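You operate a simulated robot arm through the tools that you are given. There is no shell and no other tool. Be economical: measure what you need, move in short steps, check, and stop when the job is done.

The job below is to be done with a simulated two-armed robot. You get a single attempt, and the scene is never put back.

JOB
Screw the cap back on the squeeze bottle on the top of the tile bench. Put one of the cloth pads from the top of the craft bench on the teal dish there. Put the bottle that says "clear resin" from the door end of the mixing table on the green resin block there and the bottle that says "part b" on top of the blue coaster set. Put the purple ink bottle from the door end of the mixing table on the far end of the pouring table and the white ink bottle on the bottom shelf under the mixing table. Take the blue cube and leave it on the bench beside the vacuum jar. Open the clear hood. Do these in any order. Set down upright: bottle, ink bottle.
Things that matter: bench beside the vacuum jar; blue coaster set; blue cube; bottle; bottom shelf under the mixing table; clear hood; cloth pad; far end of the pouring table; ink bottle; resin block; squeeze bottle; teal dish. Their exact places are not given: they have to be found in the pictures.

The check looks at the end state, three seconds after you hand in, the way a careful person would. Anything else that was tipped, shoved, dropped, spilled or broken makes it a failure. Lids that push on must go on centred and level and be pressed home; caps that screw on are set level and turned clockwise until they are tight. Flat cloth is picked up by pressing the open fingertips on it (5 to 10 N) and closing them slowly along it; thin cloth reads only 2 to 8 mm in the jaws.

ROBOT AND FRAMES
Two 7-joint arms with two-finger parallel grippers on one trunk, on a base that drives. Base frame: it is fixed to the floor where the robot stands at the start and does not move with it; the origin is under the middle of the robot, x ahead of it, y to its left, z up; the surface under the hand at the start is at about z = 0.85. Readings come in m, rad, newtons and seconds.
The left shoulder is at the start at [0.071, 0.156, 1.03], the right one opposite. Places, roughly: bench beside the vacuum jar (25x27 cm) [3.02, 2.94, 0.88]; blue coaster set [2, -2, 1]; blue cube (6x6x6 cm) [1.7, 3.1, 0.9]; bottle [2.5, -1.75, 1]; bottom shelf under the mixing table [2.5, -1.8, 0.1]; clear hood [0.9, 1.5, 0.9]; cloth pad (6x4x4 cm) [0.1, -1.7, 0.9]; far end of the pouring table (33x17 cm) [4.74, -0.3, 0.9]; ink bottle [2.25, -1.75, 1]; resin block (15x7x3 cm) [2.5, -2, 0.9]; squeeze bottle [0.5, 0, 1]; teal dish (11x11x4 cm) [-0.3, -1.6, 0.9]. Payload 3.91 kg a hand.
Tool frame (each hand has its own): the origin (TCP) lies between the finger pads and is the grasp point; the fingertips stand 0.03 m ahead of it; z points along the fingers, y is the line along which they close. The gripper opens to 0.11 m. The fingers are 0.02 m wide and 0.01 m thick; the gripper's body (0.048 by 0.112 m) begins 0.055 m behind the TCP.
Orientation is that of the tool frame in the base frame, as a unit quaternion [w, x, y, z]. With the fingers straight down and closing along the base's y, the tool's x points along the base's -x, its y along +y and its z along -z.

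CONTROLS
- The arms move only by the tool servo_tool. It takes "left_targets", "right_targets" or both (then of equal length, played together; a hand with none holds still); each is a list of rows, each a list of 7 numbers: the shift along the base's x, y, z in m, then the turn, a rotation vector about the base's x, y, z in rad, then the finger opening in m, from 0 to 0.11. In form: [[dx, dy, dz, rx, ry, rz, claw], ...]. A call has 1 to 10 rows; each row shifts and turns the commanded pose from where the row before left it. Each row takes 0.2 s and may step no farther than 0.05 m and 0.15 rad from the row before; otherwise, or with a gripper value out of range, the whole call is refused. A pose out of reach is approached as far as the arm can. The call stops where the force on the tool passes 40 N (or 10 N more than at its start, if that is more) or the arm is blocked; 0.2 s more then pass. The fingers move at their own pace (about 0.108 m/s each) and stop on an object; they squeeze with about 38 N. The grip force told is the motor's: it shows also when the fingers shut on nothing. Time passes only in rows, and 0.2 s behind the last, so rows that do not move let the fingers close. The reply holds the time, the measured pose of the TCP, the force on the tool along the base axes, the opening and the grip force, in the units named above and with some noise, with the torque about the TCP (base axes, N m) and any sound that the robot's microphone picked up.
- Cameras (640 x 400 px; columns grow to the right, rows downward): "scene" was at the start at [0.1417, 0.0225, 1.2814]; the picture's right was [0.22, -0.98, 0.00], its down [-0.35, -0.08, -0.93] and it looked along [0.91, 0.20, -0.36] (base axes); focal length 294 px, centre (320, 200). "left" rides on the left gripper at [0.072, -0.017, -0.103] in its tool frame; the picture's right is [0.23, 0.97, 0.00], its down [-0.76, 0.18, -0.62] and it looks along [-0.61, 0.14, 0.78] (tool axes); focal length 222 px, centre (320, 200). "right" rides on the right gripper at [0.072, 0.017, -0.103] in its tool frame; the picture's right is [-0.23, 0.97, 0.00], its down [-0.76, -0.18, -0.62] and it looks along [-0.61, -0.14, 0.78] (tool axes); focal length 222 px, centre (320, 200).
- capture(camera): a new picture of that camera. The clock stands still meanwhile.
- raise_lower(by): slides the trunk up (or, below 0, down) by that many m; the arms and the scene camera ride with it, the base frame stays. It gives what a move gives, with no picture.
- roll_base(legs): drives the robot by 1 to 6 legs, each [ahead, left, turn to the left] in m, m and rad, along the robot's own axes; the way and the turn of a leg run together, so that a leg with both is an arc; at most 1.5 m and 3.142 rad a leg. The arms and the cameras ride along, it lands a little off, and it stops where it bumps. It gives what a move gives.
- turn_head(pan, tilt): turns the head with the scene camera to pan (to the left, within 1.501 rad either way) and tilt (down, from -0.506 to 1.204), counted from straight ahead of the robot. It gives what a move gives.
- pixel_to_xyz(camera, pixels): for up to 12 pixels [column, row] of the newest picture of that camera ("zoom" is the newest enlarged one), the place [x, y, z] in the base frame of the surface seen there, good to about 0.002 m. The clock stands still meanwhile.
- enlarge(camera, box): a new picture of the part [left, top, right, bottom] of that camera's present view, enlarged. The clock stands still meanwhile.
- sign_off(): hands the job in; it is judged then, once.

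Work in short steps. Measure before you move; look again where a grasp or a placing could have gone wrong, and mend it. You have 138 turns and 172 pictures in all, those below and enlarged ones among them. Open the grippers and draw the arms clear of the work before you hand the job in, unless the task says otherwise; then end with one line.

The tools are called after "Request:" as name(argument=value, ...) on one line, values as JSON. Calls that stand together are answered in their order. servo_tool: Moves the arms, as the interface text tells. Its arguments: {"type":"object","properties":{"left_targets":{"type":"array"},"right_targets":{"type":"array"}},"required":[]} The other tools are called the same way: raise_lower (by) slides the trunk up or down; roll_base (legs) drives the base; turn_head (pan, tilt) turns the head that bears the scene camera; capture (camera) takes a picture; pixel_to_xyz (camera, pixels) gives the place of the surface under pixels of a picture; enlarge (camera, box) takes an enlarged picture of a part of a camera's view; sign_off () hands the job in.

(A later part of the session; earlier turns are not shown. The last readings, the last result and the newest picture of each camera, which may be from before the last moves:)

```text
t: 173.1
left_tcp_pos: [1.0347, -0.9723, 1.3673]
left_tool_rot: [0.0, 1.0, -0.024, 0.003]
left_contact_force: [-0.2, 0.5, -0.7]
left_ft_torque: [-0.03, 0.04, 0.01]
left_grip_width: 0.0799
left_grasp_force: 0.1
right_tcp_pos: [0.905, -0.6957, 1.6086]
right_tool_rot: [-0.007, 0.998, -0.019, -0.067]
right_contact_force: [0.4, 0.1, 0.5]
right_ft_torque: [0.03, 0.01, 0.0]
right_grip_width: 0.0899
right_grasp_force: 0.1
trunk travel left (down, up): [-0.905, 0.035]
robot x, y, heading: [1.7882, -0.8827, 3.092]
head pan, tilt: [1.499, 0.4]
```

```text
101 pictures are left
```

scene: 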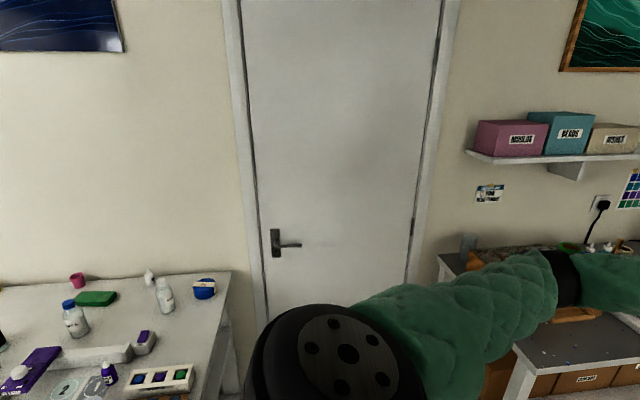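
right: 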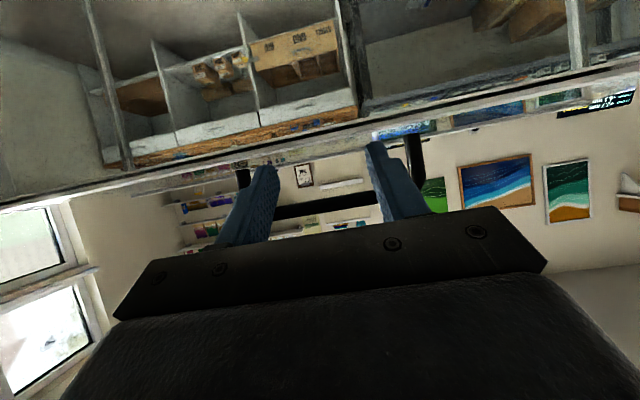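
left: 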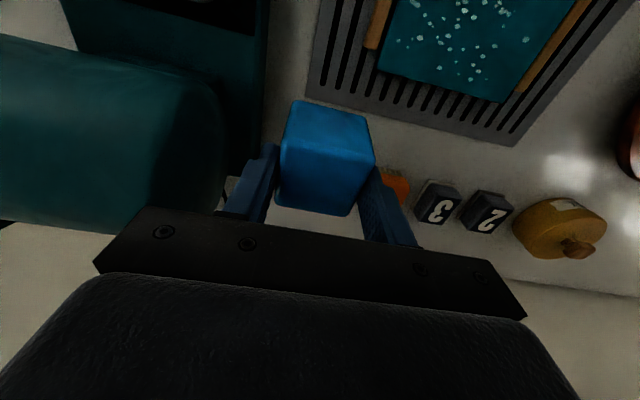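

The mixing table's door end shows the blue coaster set (204,288), green block (95,298) and bottles. I turn to face −y and come up in front of it.

Request:
roll_base(legs=[[0, 0, 1.62], [0, 0.45, 0], [0.15, 0, 0]])

Request:
turn_head(pan=0.0, tilt=0.75)

Request:
capture(camera="scene")

```text
t: 180.7
left_tcp_pos: [2.3793, -1.7598, 1.3693]
left_tool_rot: [0.0, 0.698, 0.716, 0.0]
left_contact_force: [-0.5, 0.1, 0.1]
left_ft_torque: [-0.01, 0.0, -0.03]
left_grip_width: 0.0803
left_grasp_force: 0.1
right_tcp_pos: [2.112, -1.91, 1.6105]
right_tool_rot: [0.045, 0.693, 0.718, -0.052]
right_contact_force: [0.3, 0.9, 0.7]
right_ft_torque: [0.02, 0.0, -0.03]
right_grip_width: 0.0901
right_grasp_force: 0.0
trunk travel left (down, up): [-0.905, 0.035]
robot x, y, heading: [2.2343, -1.018, -1.541]
head pan, tilt: [1.499, 0.4]
```

```text
t: 182.3
left_tcp_pos: [2.3779, -1.7611, 1.3691]
left_tool_rot: [-0.001, 0.698, 0.716, 0.003]
left_contact_force: [-0.4, -0.8, 0.7]
left_ft_torque: [-0.02, 0.02, 0.02]
left_grip_width: 0.0801
left_grasp_force: 0.0
right_tcp_pos: [2.1119, -1.9099, 1.6095]
right_tool_rot: [0.045, 0.692, 0.718, -0.05]
right_contact_force: [-0.9, -1.0, 0.3]
right_ft_torque: [-0.02, 0.03, -0.01]
right_grip_width: 0.09
right_grasp_force: 0.2
trunk travel left (down, up): [-0.905, 0.035]
robot x, y, heading: [2.2319, -1.015, -1.547]
head pan, tilt: [0.0, 0.75]
```

```text
100 pictures are left
```

scene: 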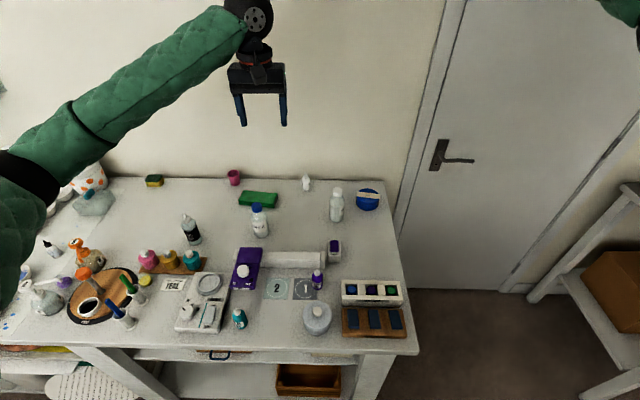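

Request:
enlarge(camera="scene", box=[220, 160, 420, 285])

Request:
enlarge(camera="scene", box=[150, 220, 350, 345])

```text
3.20 times, centred on (320, 222) of scene
```

zoom: 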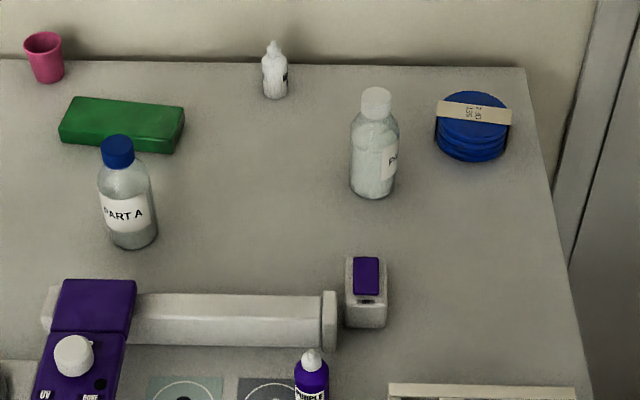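

```text
3.20 times, centred on (250, 282) of scene
```

zoom: 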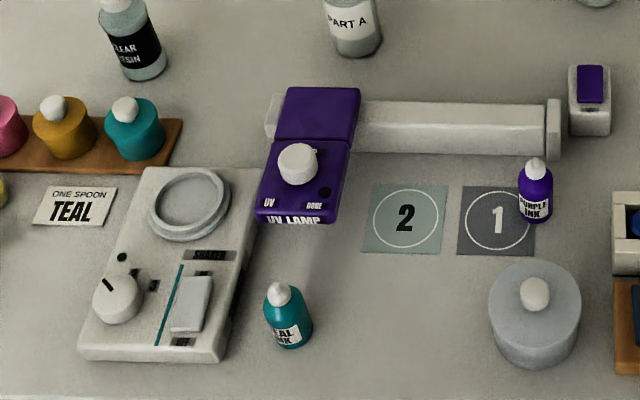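

Clear resin is at (190,230), Part B (label "P…") at (337,205), purple ink at (318,280), white ink at (307,183), the green block at (258,199), coasters at (368,200). I measure them.

Request:
pixel_to_xyz(camera="scene", pixels=[[189, 215], [192, 232], [195, 243], [337, 192], [337, 207], [337, 220], [318, 270], [318, 282], [318, 290], [307, 177], [307, 185], [307, 190]])

Request:
pixel_to_xyz(camera="scene", pixels=[[243, 193], [276, 195], [240, 203], [274, 206], [258, 199], [368, 192], [360, 200], [375, 200], [368, 207], [290, 230], [340, 235], [330, 260]])

Request:
enlarge(camera="scene", box=[292, 165, 392, 228])

```text
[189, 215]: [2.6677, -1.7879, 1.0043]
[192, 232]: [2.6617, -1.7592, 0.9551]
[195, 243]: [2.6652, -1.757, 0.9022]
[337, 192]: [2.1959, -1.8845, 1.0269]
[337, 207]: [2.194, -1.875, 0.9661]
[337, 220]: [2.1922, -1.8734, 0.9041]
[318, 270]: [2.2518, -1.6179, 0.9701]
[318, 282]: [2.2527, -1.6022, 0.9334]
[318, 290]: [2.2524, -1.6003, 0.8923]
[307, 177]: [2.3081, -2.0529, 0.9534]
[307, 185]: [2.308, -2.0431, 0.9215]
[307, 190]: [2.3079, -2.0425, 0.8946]
```

```text
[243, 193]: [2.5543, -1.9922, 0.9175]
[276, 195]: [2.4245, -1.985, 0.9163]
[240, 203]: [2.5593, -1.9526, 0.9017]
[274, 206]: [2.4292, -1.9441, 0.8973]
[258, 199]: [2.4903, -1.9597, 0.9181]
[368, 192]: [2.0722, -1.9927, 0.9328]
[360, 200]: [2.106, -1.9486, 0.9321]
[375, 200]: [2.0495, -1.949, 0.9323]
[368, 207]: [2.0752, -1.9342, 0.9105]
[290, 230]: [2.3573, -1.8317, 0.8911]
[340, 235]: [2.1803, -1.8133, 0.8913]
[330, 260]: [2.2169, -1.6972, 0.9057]
```

```text
6.35 times, centred on (342, 196) of scene
```

zoom: 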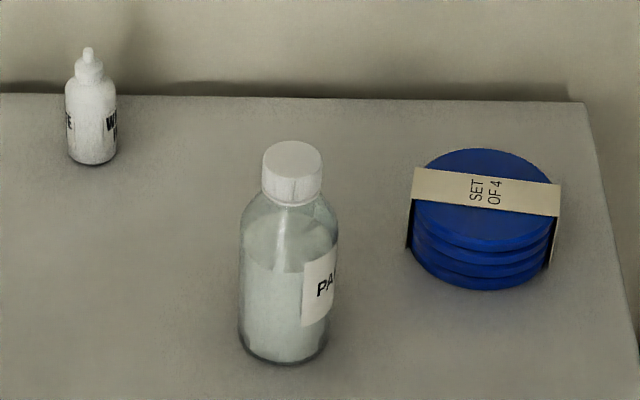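

Table top ≈0.889; Part B centre ≈(2.193,−1.90), coasters top 0.9325 near (2.073,−1.975). I move 6 cm closer, lower the trunk, and bring the right hand above Part B.

Request:
roll_base(legs=[[0.06, 0, 0]])

Request:
raise_lower(by=-0.28)

Request:
servo_tool(right_targets=[[0.02, 0.017, 0, 0.135, 0, 0, 0.09], [0.02, 0.017, -0.03, 0, 0, 0, 0.09], [0.02, 0.017, -0.04, 0, 0, 0, 0.09], [0.02, 0.017, -0.04, 0, 0, 0, 0.09], [0, 0, -0.04, 0, 0, 0, 0.09], [0, 0, -0.04, 0, 0, 0, 0.09]])

Request:
capture(camera="right")

Request:
capture(camera="scene")

```text
t: 183.2
left_tcp_pos: [2.3779, -1.8053, 1.3761]
left_tool_rot: [0.003, 0.699, 0.715, -0.003]
left_contact_force: [-0.2, -0.1, -0.4]
left_ft_torque: [0.01, 0.04, 0.01]
left_grip_width: 0.0801
left_grasp_force: 0.1
right_tcp_pos: [2.1099, -1.9531, 1.6188]
right_tool_rot: [0.049, 0.693, 0.718, -0.055]
right_contact_force: [-0.6, -0.1, 0.3]
right_ft_torque: [0.02, -0.06, 0.03]
right_grip_width: 0.09
right_grasp_force: 0.2
trunk travel left (down, up): [-0.905, 0.035]
robot x, y, heading: [2.2337, -1.0739, -1.543]
head pan, tilt: [0.0, 0.75]
```

```text
t: 186.1
left_tcp_pos: [2.379, -1.812, 1.0937]
left_tool_rot: [0.001, 0.698, 0.716, -0.002]
left_contact_force: [-0.1, -0.8, -0.1]
left_ft_torque: [-0.04, 0.0, 0.0]
left_grip_width: 0.0801
left_grasp_force: 0.1
right_tcp_pos: [2.1113, -1.9596, 1.3348]
right_tool_rot: [0.048, 0.693, 0.718, -0.054]
right_contact_force: [0.2, 0.4, 0.4]
right_ft_torque: [-0.01, -0.01, -0.02]
right_grip_width: 0.0896
right_grasp_force: 0.0
trunk travel left (down, up): [-0.625, 0.315]
robot x, y, heading: [2.2319, -1.0779, -1.543]
head pan, tilt: [0.0, 0.75]
```

```text
t: 187.5
left_tcp_pos: [2.3781, -1.8118, 1.0914]
left_tool_rot: [0.001, 0.698, 0.716, -0.001]
left_contact_force: [0.1, -0.4, 0.0]
left_ft_torque: [0.0, 0.0, 0.02]
left_grip_width: 0.0801
left_grasp_force: 0.1
right_tcp_pos: [2.1944, -1.8931, 1.143]
right_tool_rot: [0.0, 0.694, 0.72, -0.005]
right_contact_force: [0.0, -0.7, -0.5]
right_ft_torque: [0.01, 0.02, 0.02]
right_grip_width: 0.0899
right_grasp_force: 0.0
trunk travel left (down, up): [-0.625, 0.315]
robot x, y, heading: [2.2302, -1.0743, -1.546]
head pan, tilt: [0.0, 0.75]
```

```text
96 pictures are left
```

right: 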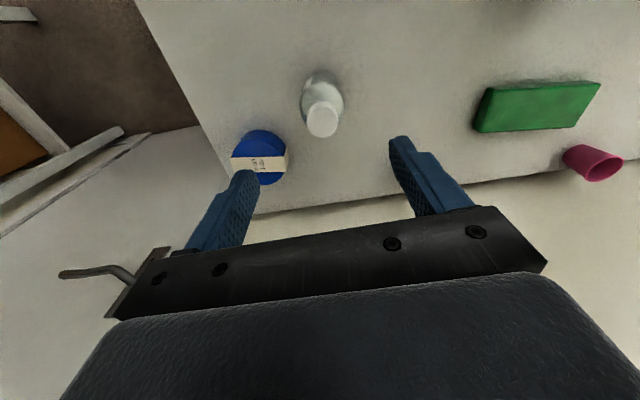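

```text
95 pictures are left
```

scene: 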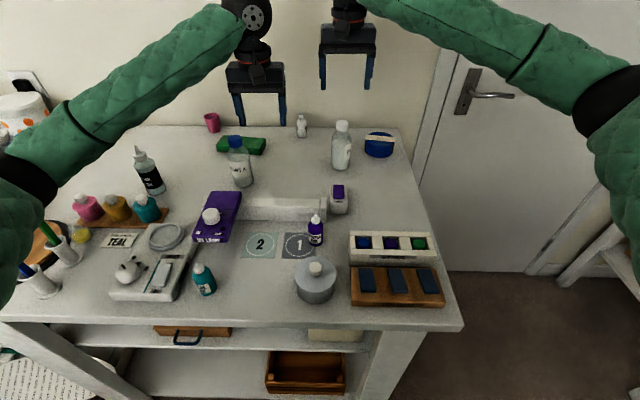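

I measure Part B and the coaster stack in the wrist view.

Request:
pixel_to_xyz(camera="right", pixels=[[322, 120], [308, 120], [336, 120], [322, 75], [304, 95], [342, 95], [238, 145], [282, 145], [260, 133], [258, 183], [258, 162], [272, 178]])

Request:
pixel_to_xyz(camera="scene", pixels=[[342, 124], [333, 150], [350, 150], [341, 168], [380, 137], [366, 140], [394, 140], [380, 157], [140, 150], [150, 180], [152, 190]])

```text
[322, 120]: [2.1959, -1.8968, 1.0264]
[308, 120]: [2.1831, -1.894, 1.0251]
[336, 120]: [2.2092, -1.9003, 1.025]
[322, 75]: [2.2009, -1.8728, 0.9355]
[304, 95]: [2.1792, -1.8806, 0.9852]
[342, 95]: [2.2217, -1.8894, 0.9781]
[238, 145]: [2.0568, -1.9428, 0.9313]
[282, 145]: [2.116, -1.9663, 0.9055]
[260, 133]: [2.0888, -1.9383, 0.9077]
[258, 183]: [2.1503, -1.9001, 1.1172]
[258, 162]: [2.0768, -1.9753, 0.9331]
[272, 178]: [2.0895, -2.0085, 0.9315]
```

```text
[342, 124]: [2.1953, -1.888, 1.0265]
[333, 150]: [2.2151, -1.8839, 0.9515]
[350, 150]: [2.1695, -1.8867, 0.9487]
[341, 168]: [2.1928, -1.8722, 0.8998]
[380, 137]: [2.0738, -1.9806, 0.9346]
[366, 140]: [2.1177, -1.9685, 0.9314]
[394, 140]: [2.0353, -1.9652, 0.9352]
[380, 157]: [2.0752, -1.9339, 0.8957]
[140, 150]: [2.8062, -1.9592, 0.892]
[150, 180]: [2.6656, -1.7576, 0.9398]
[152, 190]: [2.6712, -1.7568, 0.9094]
```

Part B centre (2.195, −1.897), top 1.026; coaster centre ≈(2.075, −1.98). I grip at TCP z 0.98 (palm just above the cap) and lift.

Request:
servo_tool(right_targets=[[0.0005, -0.003, -0.043, 0, 0, 0, 0.09], [0, 0, -0.04, 0, 0, 0, 0.09], [0, 0, -0.04, 0, 0, 0, 0.09], [0, 0, -0.04, 0, 0, 0, 0.09], [0, 0, 0, 0, 0, 0, 0.07], [0, 0, 0, 0, 0, 0, 0.05], [0, 0, 0, 0, 0, 0, 0.03], [0, 0, 0, 0, 0, 0, 0.03], [0, 0, 0.04, 0, 0, 0, 0.03], [0, 0, 0.04, 0, 0, 0, 0.03]])

Request:
capture(camera="scene")

```text
t: 189.7
left_tcp_pos: [2.38, -1.8118, 1.0916]
left_tool_rot: [0.001, 0.699, 0.715, -0.001]
left_contact_force: [-1.4, -0.4, -1.4]
left_ft_torque: [-0.03, 0.0, 0.0]
left_grip_width: 0.0801
left_grasp_force: 0.2
right_tcp_pos: [2.1887, -1.8969, 1.059]
right_tool_rot: [0.001, 0.694, 0.72, -0.005]
right_contact_force: [-0.3, 0.2, -2.3]
right_ft_torque: [0.03, -0.01, 0.03]
right_grip_width: 0.0523
right_grasp_force: 37.8
trunk travel left (down, up): [-0.625, 0.315]
robot x, y, heading: [2.2336, -1.0782, -1.547]
head pan, tilt: [0.0, 0.75]
```

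```text
94 pictures are left
```

scene: 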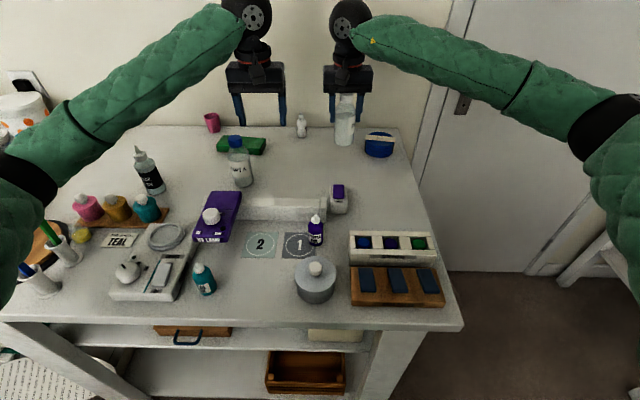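

Bottle held (52 mm). I carry it over the coasters, while the left hand moves above the clear-resin bottle.

Request:
servo_tool(right_targets=[[-0.02, -0.014, 0, 0, 0, 0, 0.03], [-0.02, -0.014, 0, 0, 0, 0, 0.03], [-0.02, -0.014, 0, 0, 0, 0, 0.03], [-0.02, -0.014, 0, 0, 0, 0, 0.03], [-0.02, -0.014, 0, 0, 0, 0, 0.03], [-0.016, -0.013, 0, 0, 0, 0, 0.03], [0, 0, 0, 0, 0, 0, 0.03], [0, 0, 0, 0, 0, 0, 0.03]], left_targets=[[0, 0, 0.045, 0, 0, 0, 0.08], [0, 0, 0.045, 0, 0, 0, 0.08], [0.048, 0.005, 0, 0, 0, 0, 0.08], [0.048, 0.005, 0, 0, 0, 0, 0.08], [0.048, 0.005, 0, 0, 0, 0, 0.08], [0.048, 0.005, 0, 0, 0, 0, 0.08], [0.048, 0.005, 0, 0, 0, 0, 0.08], [0.045, 0.003, 0, 0, 0, 0, 0.08]])

Request:
enlarge(camera="scene", box=[330, 70, 430, 170])

Request:
capture(camera="left")

```text
t: 191.5
left_tcp_pos: [2.6675, -1.7825, 1.1812]
left_tool_rot: [0.001, 0.699, 0.715, -0.001]
left_contact_force: [0.5, 0.6, -0.2]
left_ft_torque: [0.01, 0.03, -0.03]
left_grip_width: 0.0799
left_grasp_force: 0.0
right_tcp_pos: [2.0739, -1.9768, 1.0638]
right_tool_rot: [0.002, 0.695, 0.719, -0.005]
right_contact_force: [0.6, 0.7, -2.0]
right_ft_torque: [0.02, 0.02, 0.02]
right_grip_width: 0.0524
right_grasp_force: 38.3
trunk travel left (down, up): [-0.625, 0.315]
robot x, y, heading: [2.2332, -1.0724, -1.553]
head pan, tilt: [0.0, 0.75]
```

```text
4.00 times, centred on (380, 120) of scene
```

zoom: 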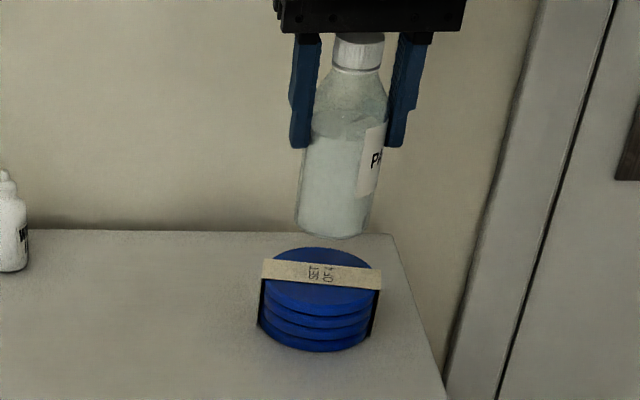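

```text
92 pictures are left
```

left: 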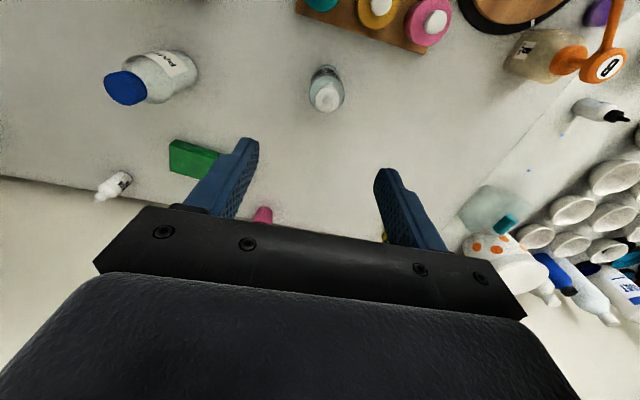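

Bottle is above the coasters. I lower it until contact, and measure the clear-resin bottle in the left view.

Request:
servo_tool(right_targets=[[0.0005, -0.002, -0.015, 0, 0, 0, 0.03], [0, 0, -0.015, 0, 0, 0, 0.03], [0, 0, -0.005, 0, 0, 0, 0.03], [0, 0, -0.003, 0, 0, 0, 0.03]])

Request:
pixel_to_xyz(camera="left", pixels=[[327, 97], [313, 90], [343, 92], [327, 68], [170, 145], [218, 155], [175, 172], [210, 180], [126, 85], [327, 107]])

```text
t: 192.5
left_tcp_pos: [2.6665, -1.7816, 1.1804]
left_tool_rot: [0.001, 0.698, 0.716, -0.002]
left_contact_force: [0.4, 0.4, -0.6]
left_ft_torque: [0.01, -0.02, -0.05]
left_grip_width: 0.0799
left_grasp_force: 0.1
right_tcp_pos: [2.0763, -1.9795, 1.025]
right_tool_rot: [0.0, 0.695, 0.719, -0.005]
right_contact_force: [0.3, 0.5, -1.4]
right_ft_torque: [0.01, 0.0, 0.01]
right_grip_width: 0.0524
right_grasp_force: 38.6
trunk travel left (down, up): [-0.625, 0.315]
robot x, y, heading: [2.2353, -1.0749, -1.549]
head pan, tilt: [0.0, 0.75]
```

```text
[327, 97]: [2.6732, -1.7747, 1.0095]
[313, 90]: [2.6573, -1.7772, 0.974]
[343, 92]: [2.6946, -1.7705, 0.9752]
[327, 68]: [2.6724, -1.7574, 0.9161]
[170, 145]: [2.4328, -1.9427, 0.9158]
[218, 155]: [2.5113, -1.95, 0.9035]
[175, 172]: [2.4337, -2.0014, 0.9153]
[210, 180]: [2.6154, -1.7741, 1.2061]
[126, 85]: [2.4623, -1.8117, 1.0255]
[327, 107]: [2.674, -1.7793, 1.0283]
```

Part B isn't quite touching yet. I lower a bit more, and check the clear-resin bottle's profile for the grip height.

Request:
servo_tool(right_targets=[[0, 0, -0.002, 0, 0, 0, 0.03], [0, 0, -0.002, 0, 0, 0, 0.03], [0, 0, 0, 0, 0, 0, 0.03]])

Request:
enlarge(camera="scene", box=[110, 130, 206, 205])

Request:
pixel_to_xyz(camera="zoom", pixels=[[180, 108], [190, 135], [205, 160], [225, 190], [250, 230], [260, 280], [290, 395], [240, 190], [260, 170]])

```text
t: 193.3
left_tcp_pos: [2.667, -1.7806, 1.1817]
left_tool_rot: [0.002, 0.699, 0.715, -0.001]
left_contact_force: [-1.4, -0.2, -0.1]
left_ft_torque: [0.0, -0.01, -0.04]
left_grip_width: 0.0799
left_grasp_force: 0.0
right_tcp_pos: [2.076, -1.9792, 1.0236]
right_tool_rot: [0.002, 0.695, 0.719, -0.006]
right_contact_force: [-1.8, -6.9, 22.7]
right_ft_torque: [-0.56, 0.01, -0.03]
right_grip_width: 0.0521
right_grasp_force: 38.4
trunk travel left (down, up): [-0.625, 0.315]
robot x, y, heading: [2.2298, -1.0763, -1.542]
head pan, tilt: [0.0, 0.75]
```

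```text
5.33 times, centred on (158, 168) of scene
```

zoom: 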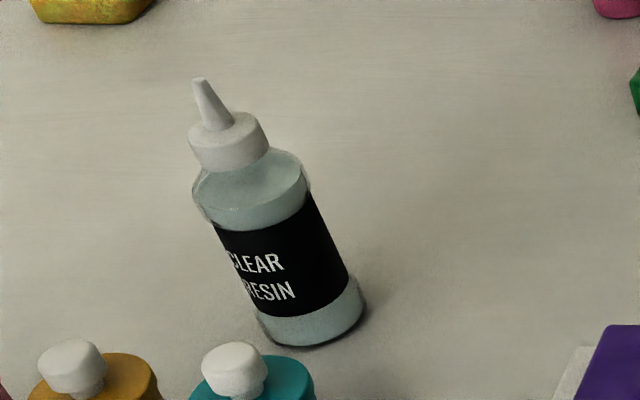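

```text
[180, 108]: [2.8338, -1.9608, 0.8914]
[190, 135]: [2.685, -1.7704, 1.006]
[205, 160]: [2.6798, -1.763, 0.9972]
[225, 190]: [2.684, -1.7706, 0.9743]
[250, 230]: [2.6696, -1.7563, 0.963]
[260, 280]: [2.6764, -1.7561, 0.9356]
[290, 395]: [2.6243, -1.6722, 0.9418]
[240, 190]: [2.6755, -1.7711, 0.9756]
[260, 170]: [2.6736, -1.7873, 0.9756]
```

Part B rests on the coasters (23 N). I ease, open and lift the right hand, while the left hand descends on the clear-resin bottle (centre (2.675,−1.779), TCP z 0.987) and grips it.

Request:
servo_tool(right_targets=[[0, 0, 0.002, 0, 0, 0, 0.03], [0, 0, 0, 0, 0, 0, 0.055], [0, 0, 0, 0, 0, 0, 0.09], [0, 0, 0, 0, 0, 0, 0.09], [0, 0, 0.04, 0, 0, 0, 0.09], [0, 0, 0.045, 0, 0, 0, 0.09], [0, 0, 0.045, 0, 0, 0, 0.09], [0, 0, 0, 0, 0, 0, 0.09], [0, 0, 0, 0, 0, 0, 0.09], [0, 0, 0, 0, 0, 0, 0.09]], left_targets=[[0.008, 0.002, -0.04, 0, 0, 0, 0.08], [0, 0, -0.04, 0, 0, 0, 0.08], [0, 0, -0.04, 0, 0, 0, 0.08], [0, 0, -0.04, 0, 0, 0, 0.08], [0, 0, -0.034, 0, 0, 0, 0.08], [0, 0, 0, 0, 0, 0, 0.06], [0, 0, 0, 0, 0, 0, 0.05], [0, 0, 0, 0, 0, 0, 0.03], [0, 0, 0, 0, 0, 0, 0.025], [0, 0, 0, 0, 0, 0, 0.025]])

Request:
capture(camera="scene")

Request:
capture(camera="left")

```text
t: 195.5
left_tcp_pos: [2.6751, -1.7822, 0.9885]
left_tool_rot: [0.001, 0.698, 0.716, -0.001]
left_contact_force: [0.4, -0.4, 0.0]
left_ft_torque: [-0.02, -0.01, 0.02]
left_grip_width: 0.0458
left_grasp_force: 37.8
right_tcp_pos: [2.0755, -1.9793, 1.1518]
right_tool_rot: [0.0, 0.694, 0.72, -0.005]
right_contact_force: [-0.3, -0.5, 0.1]
right_ft_torque: [-0.04, 0.01, -0.01]
right_grip_width: 0.0899
right_grasp_force: 0.0
trunk travel left (down, up): [-0.625, 0.315]
robot x, y, heading: [2.2333, -1.0751, -1.55]
head pan, tilt: [0.0, 0.75]
```

```text
90 pictures are left
```

scene: 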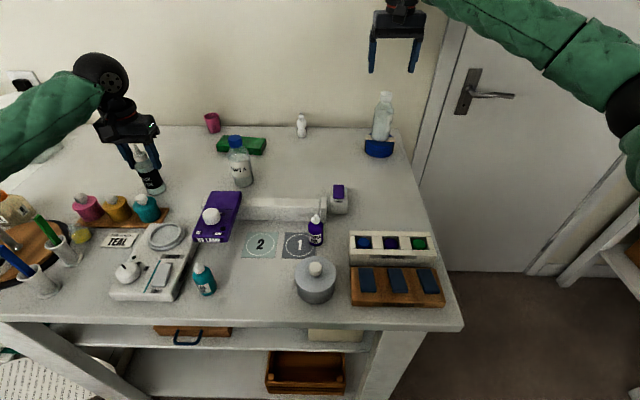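

```text
89 pictures are left
```

left: 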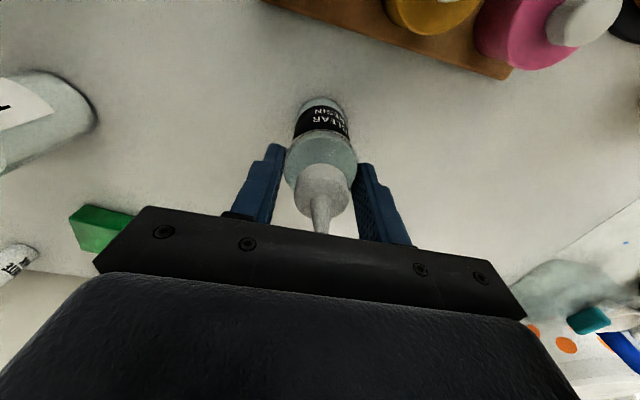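

Clear resin is held (46 mm) and Part B stands well on the coasters. I lift and carry the resin behind Part A to over the green block (2.492, −1.972); the right hand moves toward the white ink.

Request:
servo_tool(left_targets=[[0, 0, 0.04, 0, 0, 0, 0.025], [0, 0, 0.04, 0, 0, 0, 0.025], [0, -0.048, 0.02, 0, 0, 0, 0.025], [0, -0.048, 0, 0, 0, 0, 0.025], [0, -0.048, 0, 0, 0, 0, 0.025], [-0.045, -0.046, 0, 0, 0, 0, 0.025], [-0.046, 0, 0, 0, 0, 0, 0.025], [-0.046, 0, 0, 0, 0, 0, 0.025], [-0.046, 0, 0, 0, 0, 0, 0.025], [0, 0, 0, 0, 0, 0, 0.025]], right_targets=[[0.036, -0.01, 0, 0, 0, 0, 0.07], [0.036, -0.01, 0, 0, 0, 0, 0.07], [0.036, -0.01, 0, 0, 0, 0, 0.07], [0.036, -0.01, 0, 0, 0, 0, 0.07], [0.036, -0.01, 0, 0, 0, 0, 0.07], [0.036, -0.01, 0, 0, 0, 0, 0.07], [0.01, -0.01, 0, 0, 0, 0, 0.07], [0, 0, 0, 0, 0, 0, 0.07], [0, 0, 0, 0, 0, 0, 0.07], [0, 0, 0, 0, 0, 0, 0.07]])

Request:
capture(camera="scene")

Request:
capture(camera="right")

```text
refused: row 3 steps farther than a row can; nothing moved
```

```text
88 pictures are left
```

scene: 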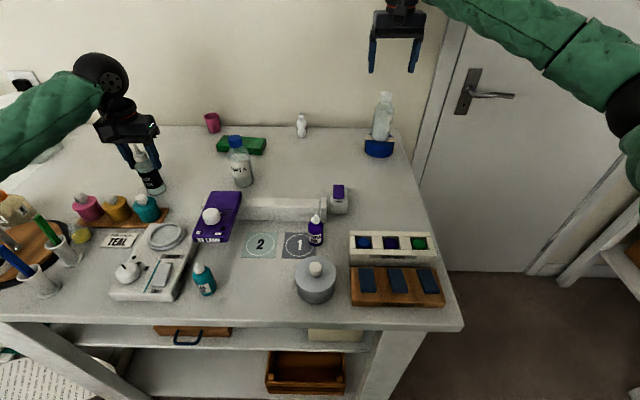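

```text
87 pictures are left
```

right: 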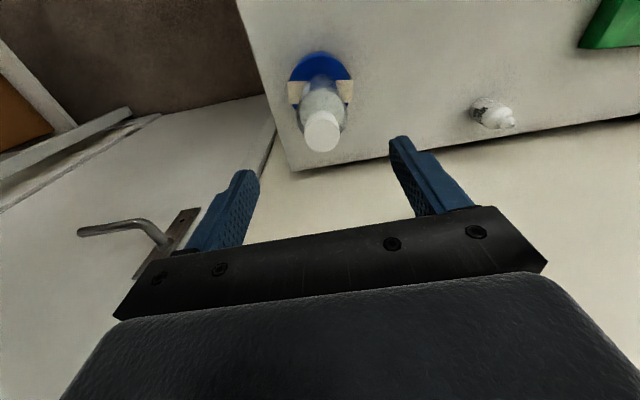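

Two rows were too long; I resend with shorter steps in two calls.

Request:
servo_tool(left_targets=[[0, 0, 0.045, 0, 0, 0, 0.025], [0, 0, 0.045, 0, 0, 0, 0.025], [0, -0.02, 0.01, 0, 0, 0, 0.025], [0, -0.043, 0, 0, 0, 0, 0.025], [0, -0.043, 0, 0, 0, 0, 0.025], [0, -0.043, 0, 0, 0, 0, 0.025], [0, -0.041, 0, 0, 0, 0, 0.025], [-0.045, 0, 0, 0, 0, 0, 0.025], [-0.046, 0, 0, 0, 0, 0, 0.025], [-0.046, 0, 0, 0, 0, 0, 0.025]], right_targets=[[0.036, -0.01, 0, 0, 0, 0, 0.07], [0.036, -0.01, 0, 0, 0, 0, 0.07], [0.036, -0.01, 0, 0, 0, 0, 0.07], [0.036, -0.01, 0, 0, 0, 0, 0.07], [0.036, -0.01, 0, 0, 0, 0, 0.07], [0.036, -0.01, 0, 0, 0, 0, 0.07], [0.016, -0.01, 0, 0, 0, 0, 0.07], [0, 0, 0, 0, 0, 0, 0.07], [0, 0, 0, 0, 0, 0, 0.07], [0, 0, 0, 0, 0, 0, 0.07]])

Request:
servo_tool(left_targets=[[-0.045, 0, 0, 0, 0, 0, 0.025], [0, 0, 0, 0, 0, 0, 0.025], [0, 0, 0, 0, 0, 0, 0.025]])

Request:
enlarge(camera="scene", box=[190, 60, 340, 180])

Request:
capture(camera="right")

```text
t: 197.7
left_tcp_pos: [2.5359, -1.9726, 1.0869]
left_tool_rot: [0.001, 0.698, 0.716, -0.001]
left_contact_force: [-0.3, 0.1, -2.2]
left_ft_torque: [-0.02, -0.02, 0.02]
left_grip_width: 0.0463
left_grasp_force: 37.5
right_tcp_pos: [2.309, -2.0523, 1.1478]
right_tool_rot: [0.001, 0.695, 0.719, -0.004]
right_contact_force: [-0.5, -0.4, -0.4]
right_ft_torque: [0.01, -0.01, -0.04]
right_grip_width: 0.0699
right_grasp_force: 0.0
trunk travel left (down, up): [-0.625, 0.315]
robot x, y, heading: [2.2358, -1.0737, -1.546]
head pan, tilt: [0.0, 0.75]
```

```text
t: 198.5
left_tcp_pos: [2.4933, -1.9715, 1.0887]
left_tool_rot: [0.002, 0.699, 0.715, -0.001]
left_contact_force: [0.5, 0.1, -2.3]
left_ft_torque: [-0.02, -0.01, -0.02]
left_grip_width: 0.0461
left_grasp_force: 37.7
right_tcp_pos: [2.3088, -2.0514, 1.152]
right_tool_rot: [0.001, 0.695, 0.719, -0.004]
right_contact_force: [0.2, -0.3, 0.3]
right_ft_torque: [0.01, -0.01, -0.02]
right_grip_width: 0.0701
right_grasp_force: 0.1
trunk travel left (down, up): [-0.625, 0.315]
robot x, y, heading: [2.2322, -1.0766, -1.544]
head pan, tilt: [0.0, 0.75]
```

```text
3.33 times, centred on (265, 120) of scene
```

zoom: 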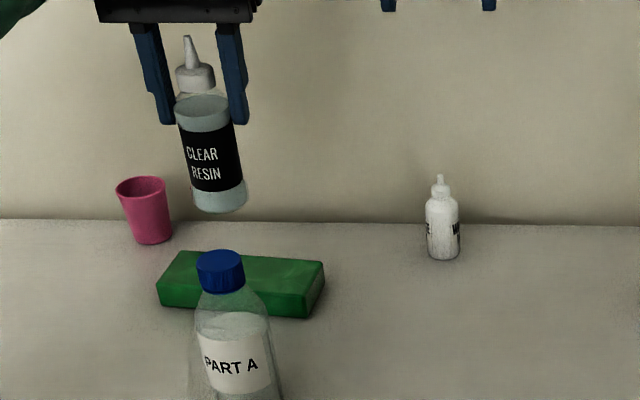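

```text
85 pictures are left
```

right: 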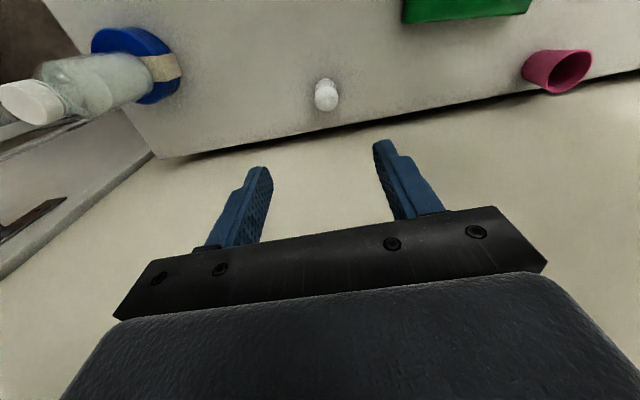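

The resin is above the block's centre. I lower it toward TCP z≈1.018 and measure the white ink in the right view.

Request:
servo_tool(left_targets=[[0, 0, -0.03, 0, 0, 0, 0.025], [0, 0, -0.03, 0, 0, 0, 0.025], [0, 0, -0.008, 0, 0, 0, 0.025], [0, 0, -0.003, 0, 0, 0, 0.025], [0, 0, -0.002, 0, 0, 0, 0.025]])

Request:
pixel_to_xyz(camera="right", pixels=[[326, 100], [314, 95], [338, 93], [326, 84], [327, 108], [320, 82]])

Request:
pixel_to_xyz(camera="zoom", pixels=[[440, 180], [440, 200], [428, 220], [458, 220], [440, 215], [440, 255], [300, 262], [170, 270], [290, 300]])

```text
t: 199.7
left_tcp_pos: [2.4655, -1.979, 1.0257]
left_tool_rot: [0.006, 0.708, 0.706, -0.003]
left_contact_force: [-5.7, -1.8, 1.0]
left_ft_torque: [0.19, -0.34, 0.04]
left_grip_width: 0.046
left_grasp_force: 38.3
right_tcp_pos: [2.29, -2.0552, 1.1545]
right_tool_rot: [0.002, 0.702, 0.713, -0.004]
right_contact_force: [0.5, 1.9, 1.5]
right_ft_torque: [-0.07, 0.02, 0.02]
right_grip_width: 0.0701
right_grasp_force: 0.0
trunk travel left (down, up): [-0.625, 0.315]
robot x, y, heading: [2.2392, -1.0779, -1.568]
head pan, tilt: [0.0, 0.75]
```

```text
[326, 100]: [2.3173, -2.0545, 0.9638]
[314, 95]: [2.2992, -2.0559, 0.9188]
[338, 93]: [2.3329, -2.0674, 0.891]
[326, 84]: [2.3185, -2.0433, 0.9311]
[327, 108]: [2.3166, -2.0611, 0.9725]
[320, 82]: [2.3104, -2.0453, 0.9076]
```

```text
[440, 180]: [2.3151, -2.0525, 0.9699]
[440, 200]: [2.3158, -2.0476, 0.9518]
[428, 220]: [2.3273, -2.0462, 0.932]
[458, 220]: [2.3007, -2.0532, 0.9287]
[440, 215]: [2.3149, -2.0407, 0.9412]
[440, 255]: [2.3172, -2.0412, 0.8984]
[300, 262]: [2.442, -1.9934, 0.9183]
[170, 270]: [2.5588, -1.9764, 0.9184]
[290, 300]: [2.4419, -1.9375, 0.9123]
```

The base was twisted slightly (heading −1.568) and the left hand shifted ~28 mm in −x: the left arm may be touching something. I look at once.

Request:
capture(camera="scene")

Request:
capture(camera="left")

```text
84 pictures are left
```

scene: 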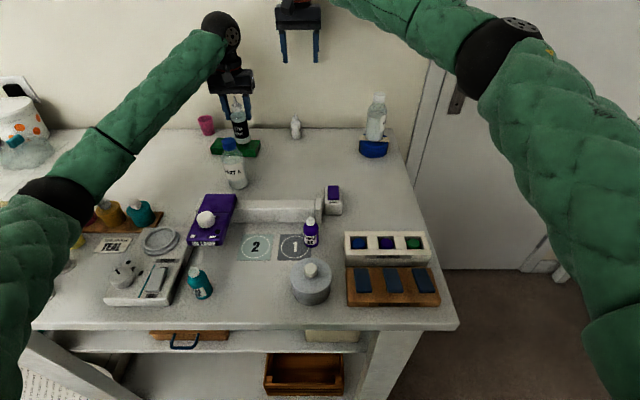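

```text
83 pictures are left
```

left: 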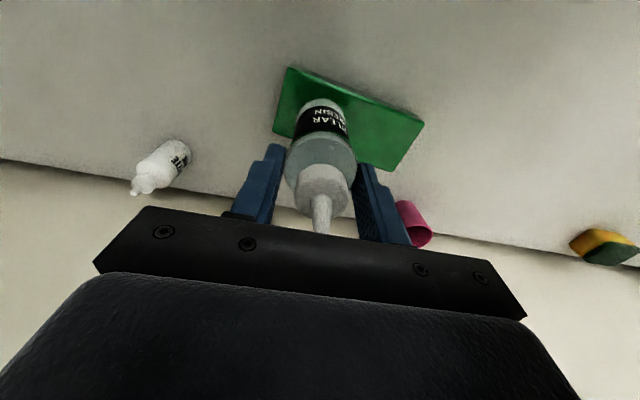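

The left elbow is low over the brush cups at the table's left. I lift the hand, raise the trunk for a higher elbow, and check the cups.

Request:
servo_tool(left_targets=[[0, 0, 0.035, 0, 0, 0, 0.025], [0, 0, 0.04, 0, 0, 0, 0.025]])

Request:
raise_lower(by=0.25)

Request:
turn_head(pan=0.3, tilt=0.85)

Request:
capture(camera="scene")

```text
t: 200.3
left_tcp_pos: [2.4921, -1.9654, 1.0897]
left_tool_rot: [0.002, 0.696, 0.718, -0.001]
left_contact_force: [0.4, 0.2, -1.8]
left_ft_torque: [-0.07, -0.04, 0.0]
left_grip_width: 0.0458
left_grasp_force: 38.0
right_tcp_pos: [2.309, -2.0447, 1.1521]
right_tool_rot: [0.001, 0.693, 0.721, -0.005]
right_contact_force: [0.0, 0.8, 0.0]
right_ft_torque: [-0.05, 0.01, -0.01]
right_grip_width: 0.0699
right_grasp_force: 0.1
trunk travel left (down, up): [-0.625, 0.315]
robot x, y, heading: [2.2368, -1.0775, -1.543]
head pan, tilt: [0.0, 0.75]
```

```text
t: 202.8
left_tcp_pos: [2.4914, -1.9721, 1.3412]
left_tool_rot: [0.001, 0.698, 0.716, -0.001]
left_contact_force: [0.2, -0.5, -1.5]
left_ft_torque: [-0.01, 0.03, -0.01]
left_grip_width: 0.0461
left_grasp_force: 37.8
right_tcp_pos: [2.3087, -2.0524, 1.3998]
right_tool_rot: [0.0, 0.695, 0.719, -0.006]
right_contact_force: [0.0, 0.1, -0.5]
right_ft_torque: [0.0, 0.0, -0.03]
right_grip_width: 0.0701
right_grasp_force: 0.2
trunk travel left (down, up): [-0.875, 0.065]
robot x, y, heading: [2.2336, -1.0784, -1.546]
head pan, tilt: [0.0, 0.75]
```

```text
t: 203.6
left_tcp_pos: [2.4912, -1.9735, 1.3409]
left_tool_rot: [0.001, 0.699, 0.716, -0.001]
left_contact_force: [0.4, -0.1, -2.4]
left_ft_torque: [-0.03, -0.03, 0.0]
left_grip_width: 0.0462
left_grasp_force: 37.7
right_tcp_pos: [2.3082, -2.0525, 1.3992]
right_tool_rot: [0.0, 0.694, 0.72, -0.004]
right_contact_force: [-0.7, 0.0, -0.9]
right_ft_torque: [0.03, -0.03, 0.05]
right_grip_width: 0.0701
right_grasp_force: 0.1
trunk travel left (down, up): [-0.875, 0.065]
robot x, y, heading: [2.2314, -1.0737, -1.549]
head pan, tilt: [0.3, 0.85]
```

```text
82 pictures are left
```

scene: 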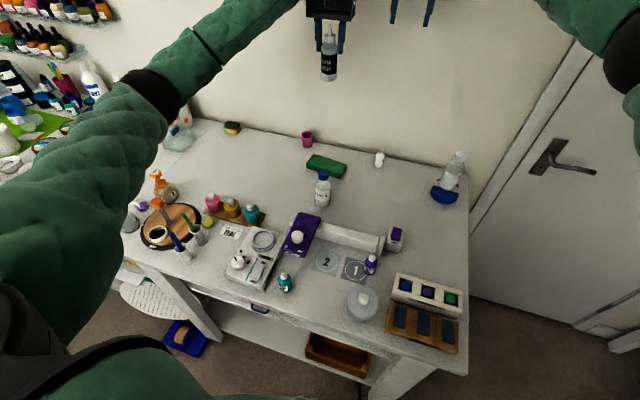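

Everything still stands. I enlarge that corner to compare with the first picture.

Request:
enlarge(camera="scene", box=[110, 160, 270, 260])

Request:
pixel_to_xyz(camera="scene", pixels=[[181, 257], [200, 238], [163, 190], [170, 225], [128, 222], [60, 140], [150, 110], [85, 235], [30, 225]])

```text
4.00 times, centred on (190, 210) of scene
```

zoom: 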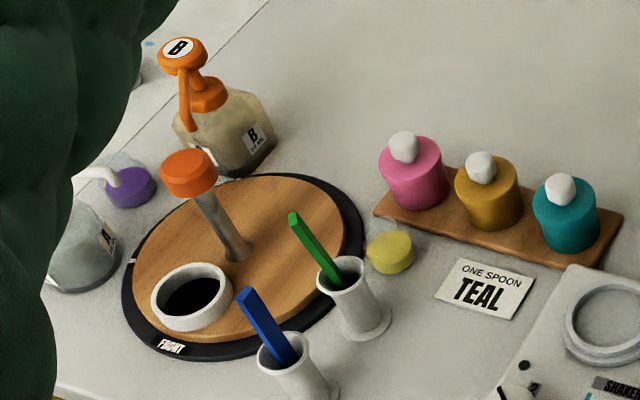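

```text
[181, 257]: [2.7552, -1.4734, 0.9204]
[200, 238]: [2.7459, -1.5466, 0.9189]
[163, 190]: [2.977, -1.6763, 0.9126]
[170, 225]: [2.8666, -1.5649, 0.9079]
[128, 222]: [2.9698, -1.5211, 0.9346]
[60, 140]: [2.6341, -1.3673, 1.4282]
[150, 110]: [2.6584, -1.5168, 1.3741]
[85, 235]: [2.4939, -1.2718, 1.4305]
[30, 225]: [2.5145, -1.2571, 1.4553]
```

The brush cups, jar and bottles all stand. With the higher shoulder I lower the resin again toward the block, stopping just above contact.

Request:
servo_tool(left_targets=[[0, 0, -0.045, 0, 0, 0, 0.025], [0, 0, -0.045, 0, 0, 0, 0.025], [0, 0, -0.045, 0, 0, 0, 0.025], [0, 0, -0.045, 0, 0, 0, 0.025], [0, 0, -0.045, 0, 0, 0, 0.025], [0, 0, -0.045, 0, 0, 0, 0.025], [0, 0, -0.03, 0, 0, 0, 0.025], [0, 0, -0.015, 0, 0, 0, 0.025], [0, 0, 0, 0, 0, 0, 0.025]])

Request:
capture(camera="scene")

Request:
capture(camera="left")

```text
t: 205.6
left_tcp_pos: [2.4885, -1.9749, 1.0241]
left_tool_rot: [0.001, 0.698, 0.716, -0.001]
left_contact_force: [0.4, 0.1, -1.5]
left_ft_torque: [0.01, 0.02, 0.02]
left_grip_width: 0.0458
left_grasp_force: 37.8
right_tcp_pos: [2.3093, -2.0526, 1.3998]
right_tool_rot: [0.0, 0.695, 0.719, -0.005]
right_contact_force: [-0.4, 0.6, 0.6]
right_ft_torque: [0.01, 0.0, 0.0]
right_grip_width: 0.0699
right_grasp_force: 0.0
trunk travel left (down, up): [-0.875, 0.065]
robot x, y, heading: [2.231, -1.0798, -1.545]
head pan, tilt: [0.3, 0.85]
```

```text
80 pictures are left
```

scene: 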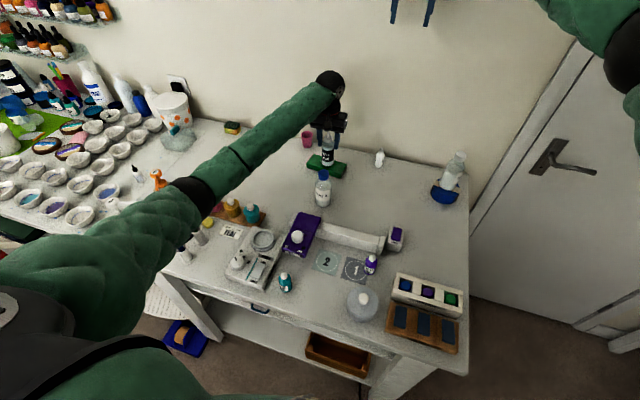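

```text
79 pictures are left
```

left: 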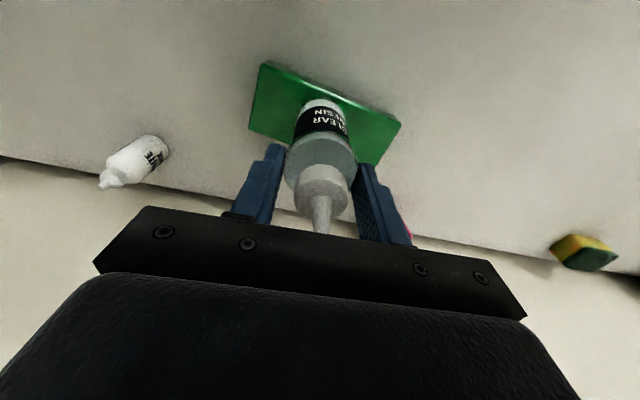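

No side force this time and the bottle is over the block. I lower the last millimetres to contact.

Request:
servo_tool(left_targets=[[0, 0, -0.003, 0, 0, 0, 0.025], [0, 0, -0.002, 0, 0, 0, 0.025], [0, 0, -0.002, 0, 0, 0, 0.025], [0, 0, -0.0015, 0, 0, 0, 0.025]])

```text
t: 206.6
left_tcp_pos: [2.4892, -1.9739, 1.0168]
left_tool_rot: [0.001, 0.699, 0.715, -0.001]
left_contact_force: [-0.2, -0.5, -2.2]
left_ft_torque: [-0.03, 0.0, 0.0]
left_grip_width: 0.0457
left_grasp_force: 37.3
right_tcp_pos: [2.3094, -2.0519, 1.3996]
right_tool_rot: [0.0, 0.695, 0.719, -0.005]
right_contact_force: [-1.0, -0.5, -0.2]
right_ft_torque: [0.0, -0.01, 0.0]
right_grip_width: 0.0698
right_grasp_force: 0.0
trunk travel left (down, up): [-0.875, 0.065]
robot x, y, heading: [2.2362, -1.0766, -1.548]
head pan, tilt: [0.3, 0.85]
```

Still not touching (−2.2 N is the bottle's weight). A few more 1.5 mm steps, then release and rise once in contact.

Request:
servo_tool(left_targets=[[0, 0, -0.0015, 0, 0, 0, 0.025], [0, 0, -0.0015, 0, 0, 0, 0.025], [0, 0, 0, 0, 0, 0, 0.025]])

```text
t: 207.4
left_tcp_pos: [2.4895, -1.9734, 1.0148]
left_tool_rot: [0.002, 0.699, 0.715, -0.002]
left_contact_force: [1.3, -2.3, 10.5]
left_ft_torque: [-0.11, -0.13, 0.0]
left_grip_width: 0.0458
left_grasp_force: 37.6
right_tcp_pos: [2.3097, -2.0509, 1.4]
right_tool_rot: [-0.001, 0.695, 0.719, -0.005]
right_contact_force: [-0.8, 0.1, 0.0]
right_ft_torque: [0.0, -0.03, -0.02]
right_grip_width: 0.07
right_grasp_force: 0.1
trunk travel left (down, up): [-0.875, 0.065]
robot x, y, heading: [2.2305, -1.072, -1.545]
head pan, tilt: [0.3, 0.85]
```

In contact. I open and raise the left hand while the right hand descends over the white ink (2.315, −2.056).

Request:
servo_tool(left_targets=[[0, 0, 0.001, 0, 0, 0, 0.05], [0, 0, 0, 0, 0, 0, 0.07], [0, 0, 0, 0, 0, 0, 0.07], [0, 0, 0.04, 0, 0, 0, 0.07], [0, 0, 0.045, 0, 0, 0, 0.07], [0, 0, 0.045, 0, 0, 0, 0.07], [0.02, 0, 0.04, 0, 0, 0, 0.07], [0.03, 0, 0.03, 0, 0, 0, 0.07], [0.03, 0, 0, 0, 0, 0, 0.07], [0.03, 0, 0, 0, 0, 0, 0.07]], right_targets=[[0.005, -0.003, -0.045, 0, 0, 0, 0.07], [0, 0, -0.045, 0, 0, 0, 0.07], [0, 0, -0.045, 0, 0, 0, 0.07], [0, 0, -0.045, 0, 0, 0, 0.07], [0, 0, -0.045, 0, 0, 0, 0.07], [0, 0, -0.045, 0, 0, 0, 0.07], [0, 0, -0.045, 0, 0, 0, 0.07], [0, 0, -0.045, 0, 0, 0, 0.07], [0, 0, 0, 0, 0, 0, 0.07], [0, 0, 0, 0, 0, 0, 0.07]])

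Request:
capture(camera="right")

Request:
capture(camera="scene")

```text
t: 209.6
left_tcp_pos: [2.6011, -1.972, 1.2151]
left_tool_rot: [0.001, 0.698, 0.716, -0.002]
left_contact_force: [0.3, -0.4, -0.2]
left_ft_torque: [0.0, 0.02, -0.01]
left_grip_width: 0.0697
left_grasp_force: 0.1
right_tcp_pos: [2.3163, -2.0549, 1.0408]
right_tool_rot: [0.0, 0.695, 0.719, -0.005]
right_contact_force: [0.8, -0.4, -0.8]
right_ft_torque: [0.0, 0.01, 0.01]
right_grip_width: 0.0699
right_grasp_force: 0.0
trunk travel left (down, up): [-0.875, 0.065]
robot x, y, heading: [2.2361, -1.0767, -1.552]
head pan, tilt: [0.3, 0.85]
```

```text
78 pictures are left
```

right: 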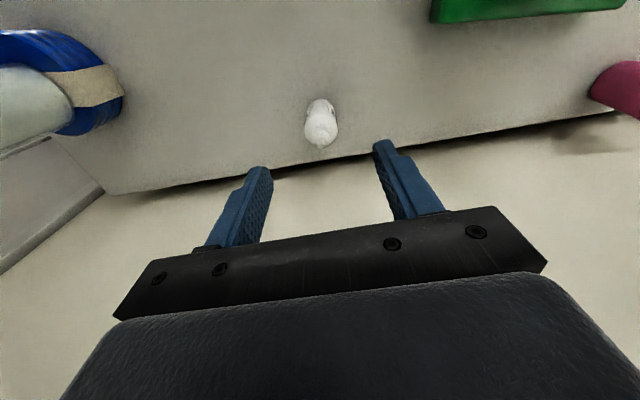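

```text
77 pictures are left
```

scene: 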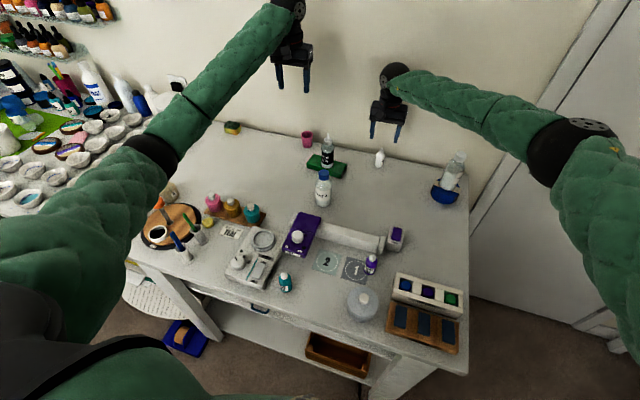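

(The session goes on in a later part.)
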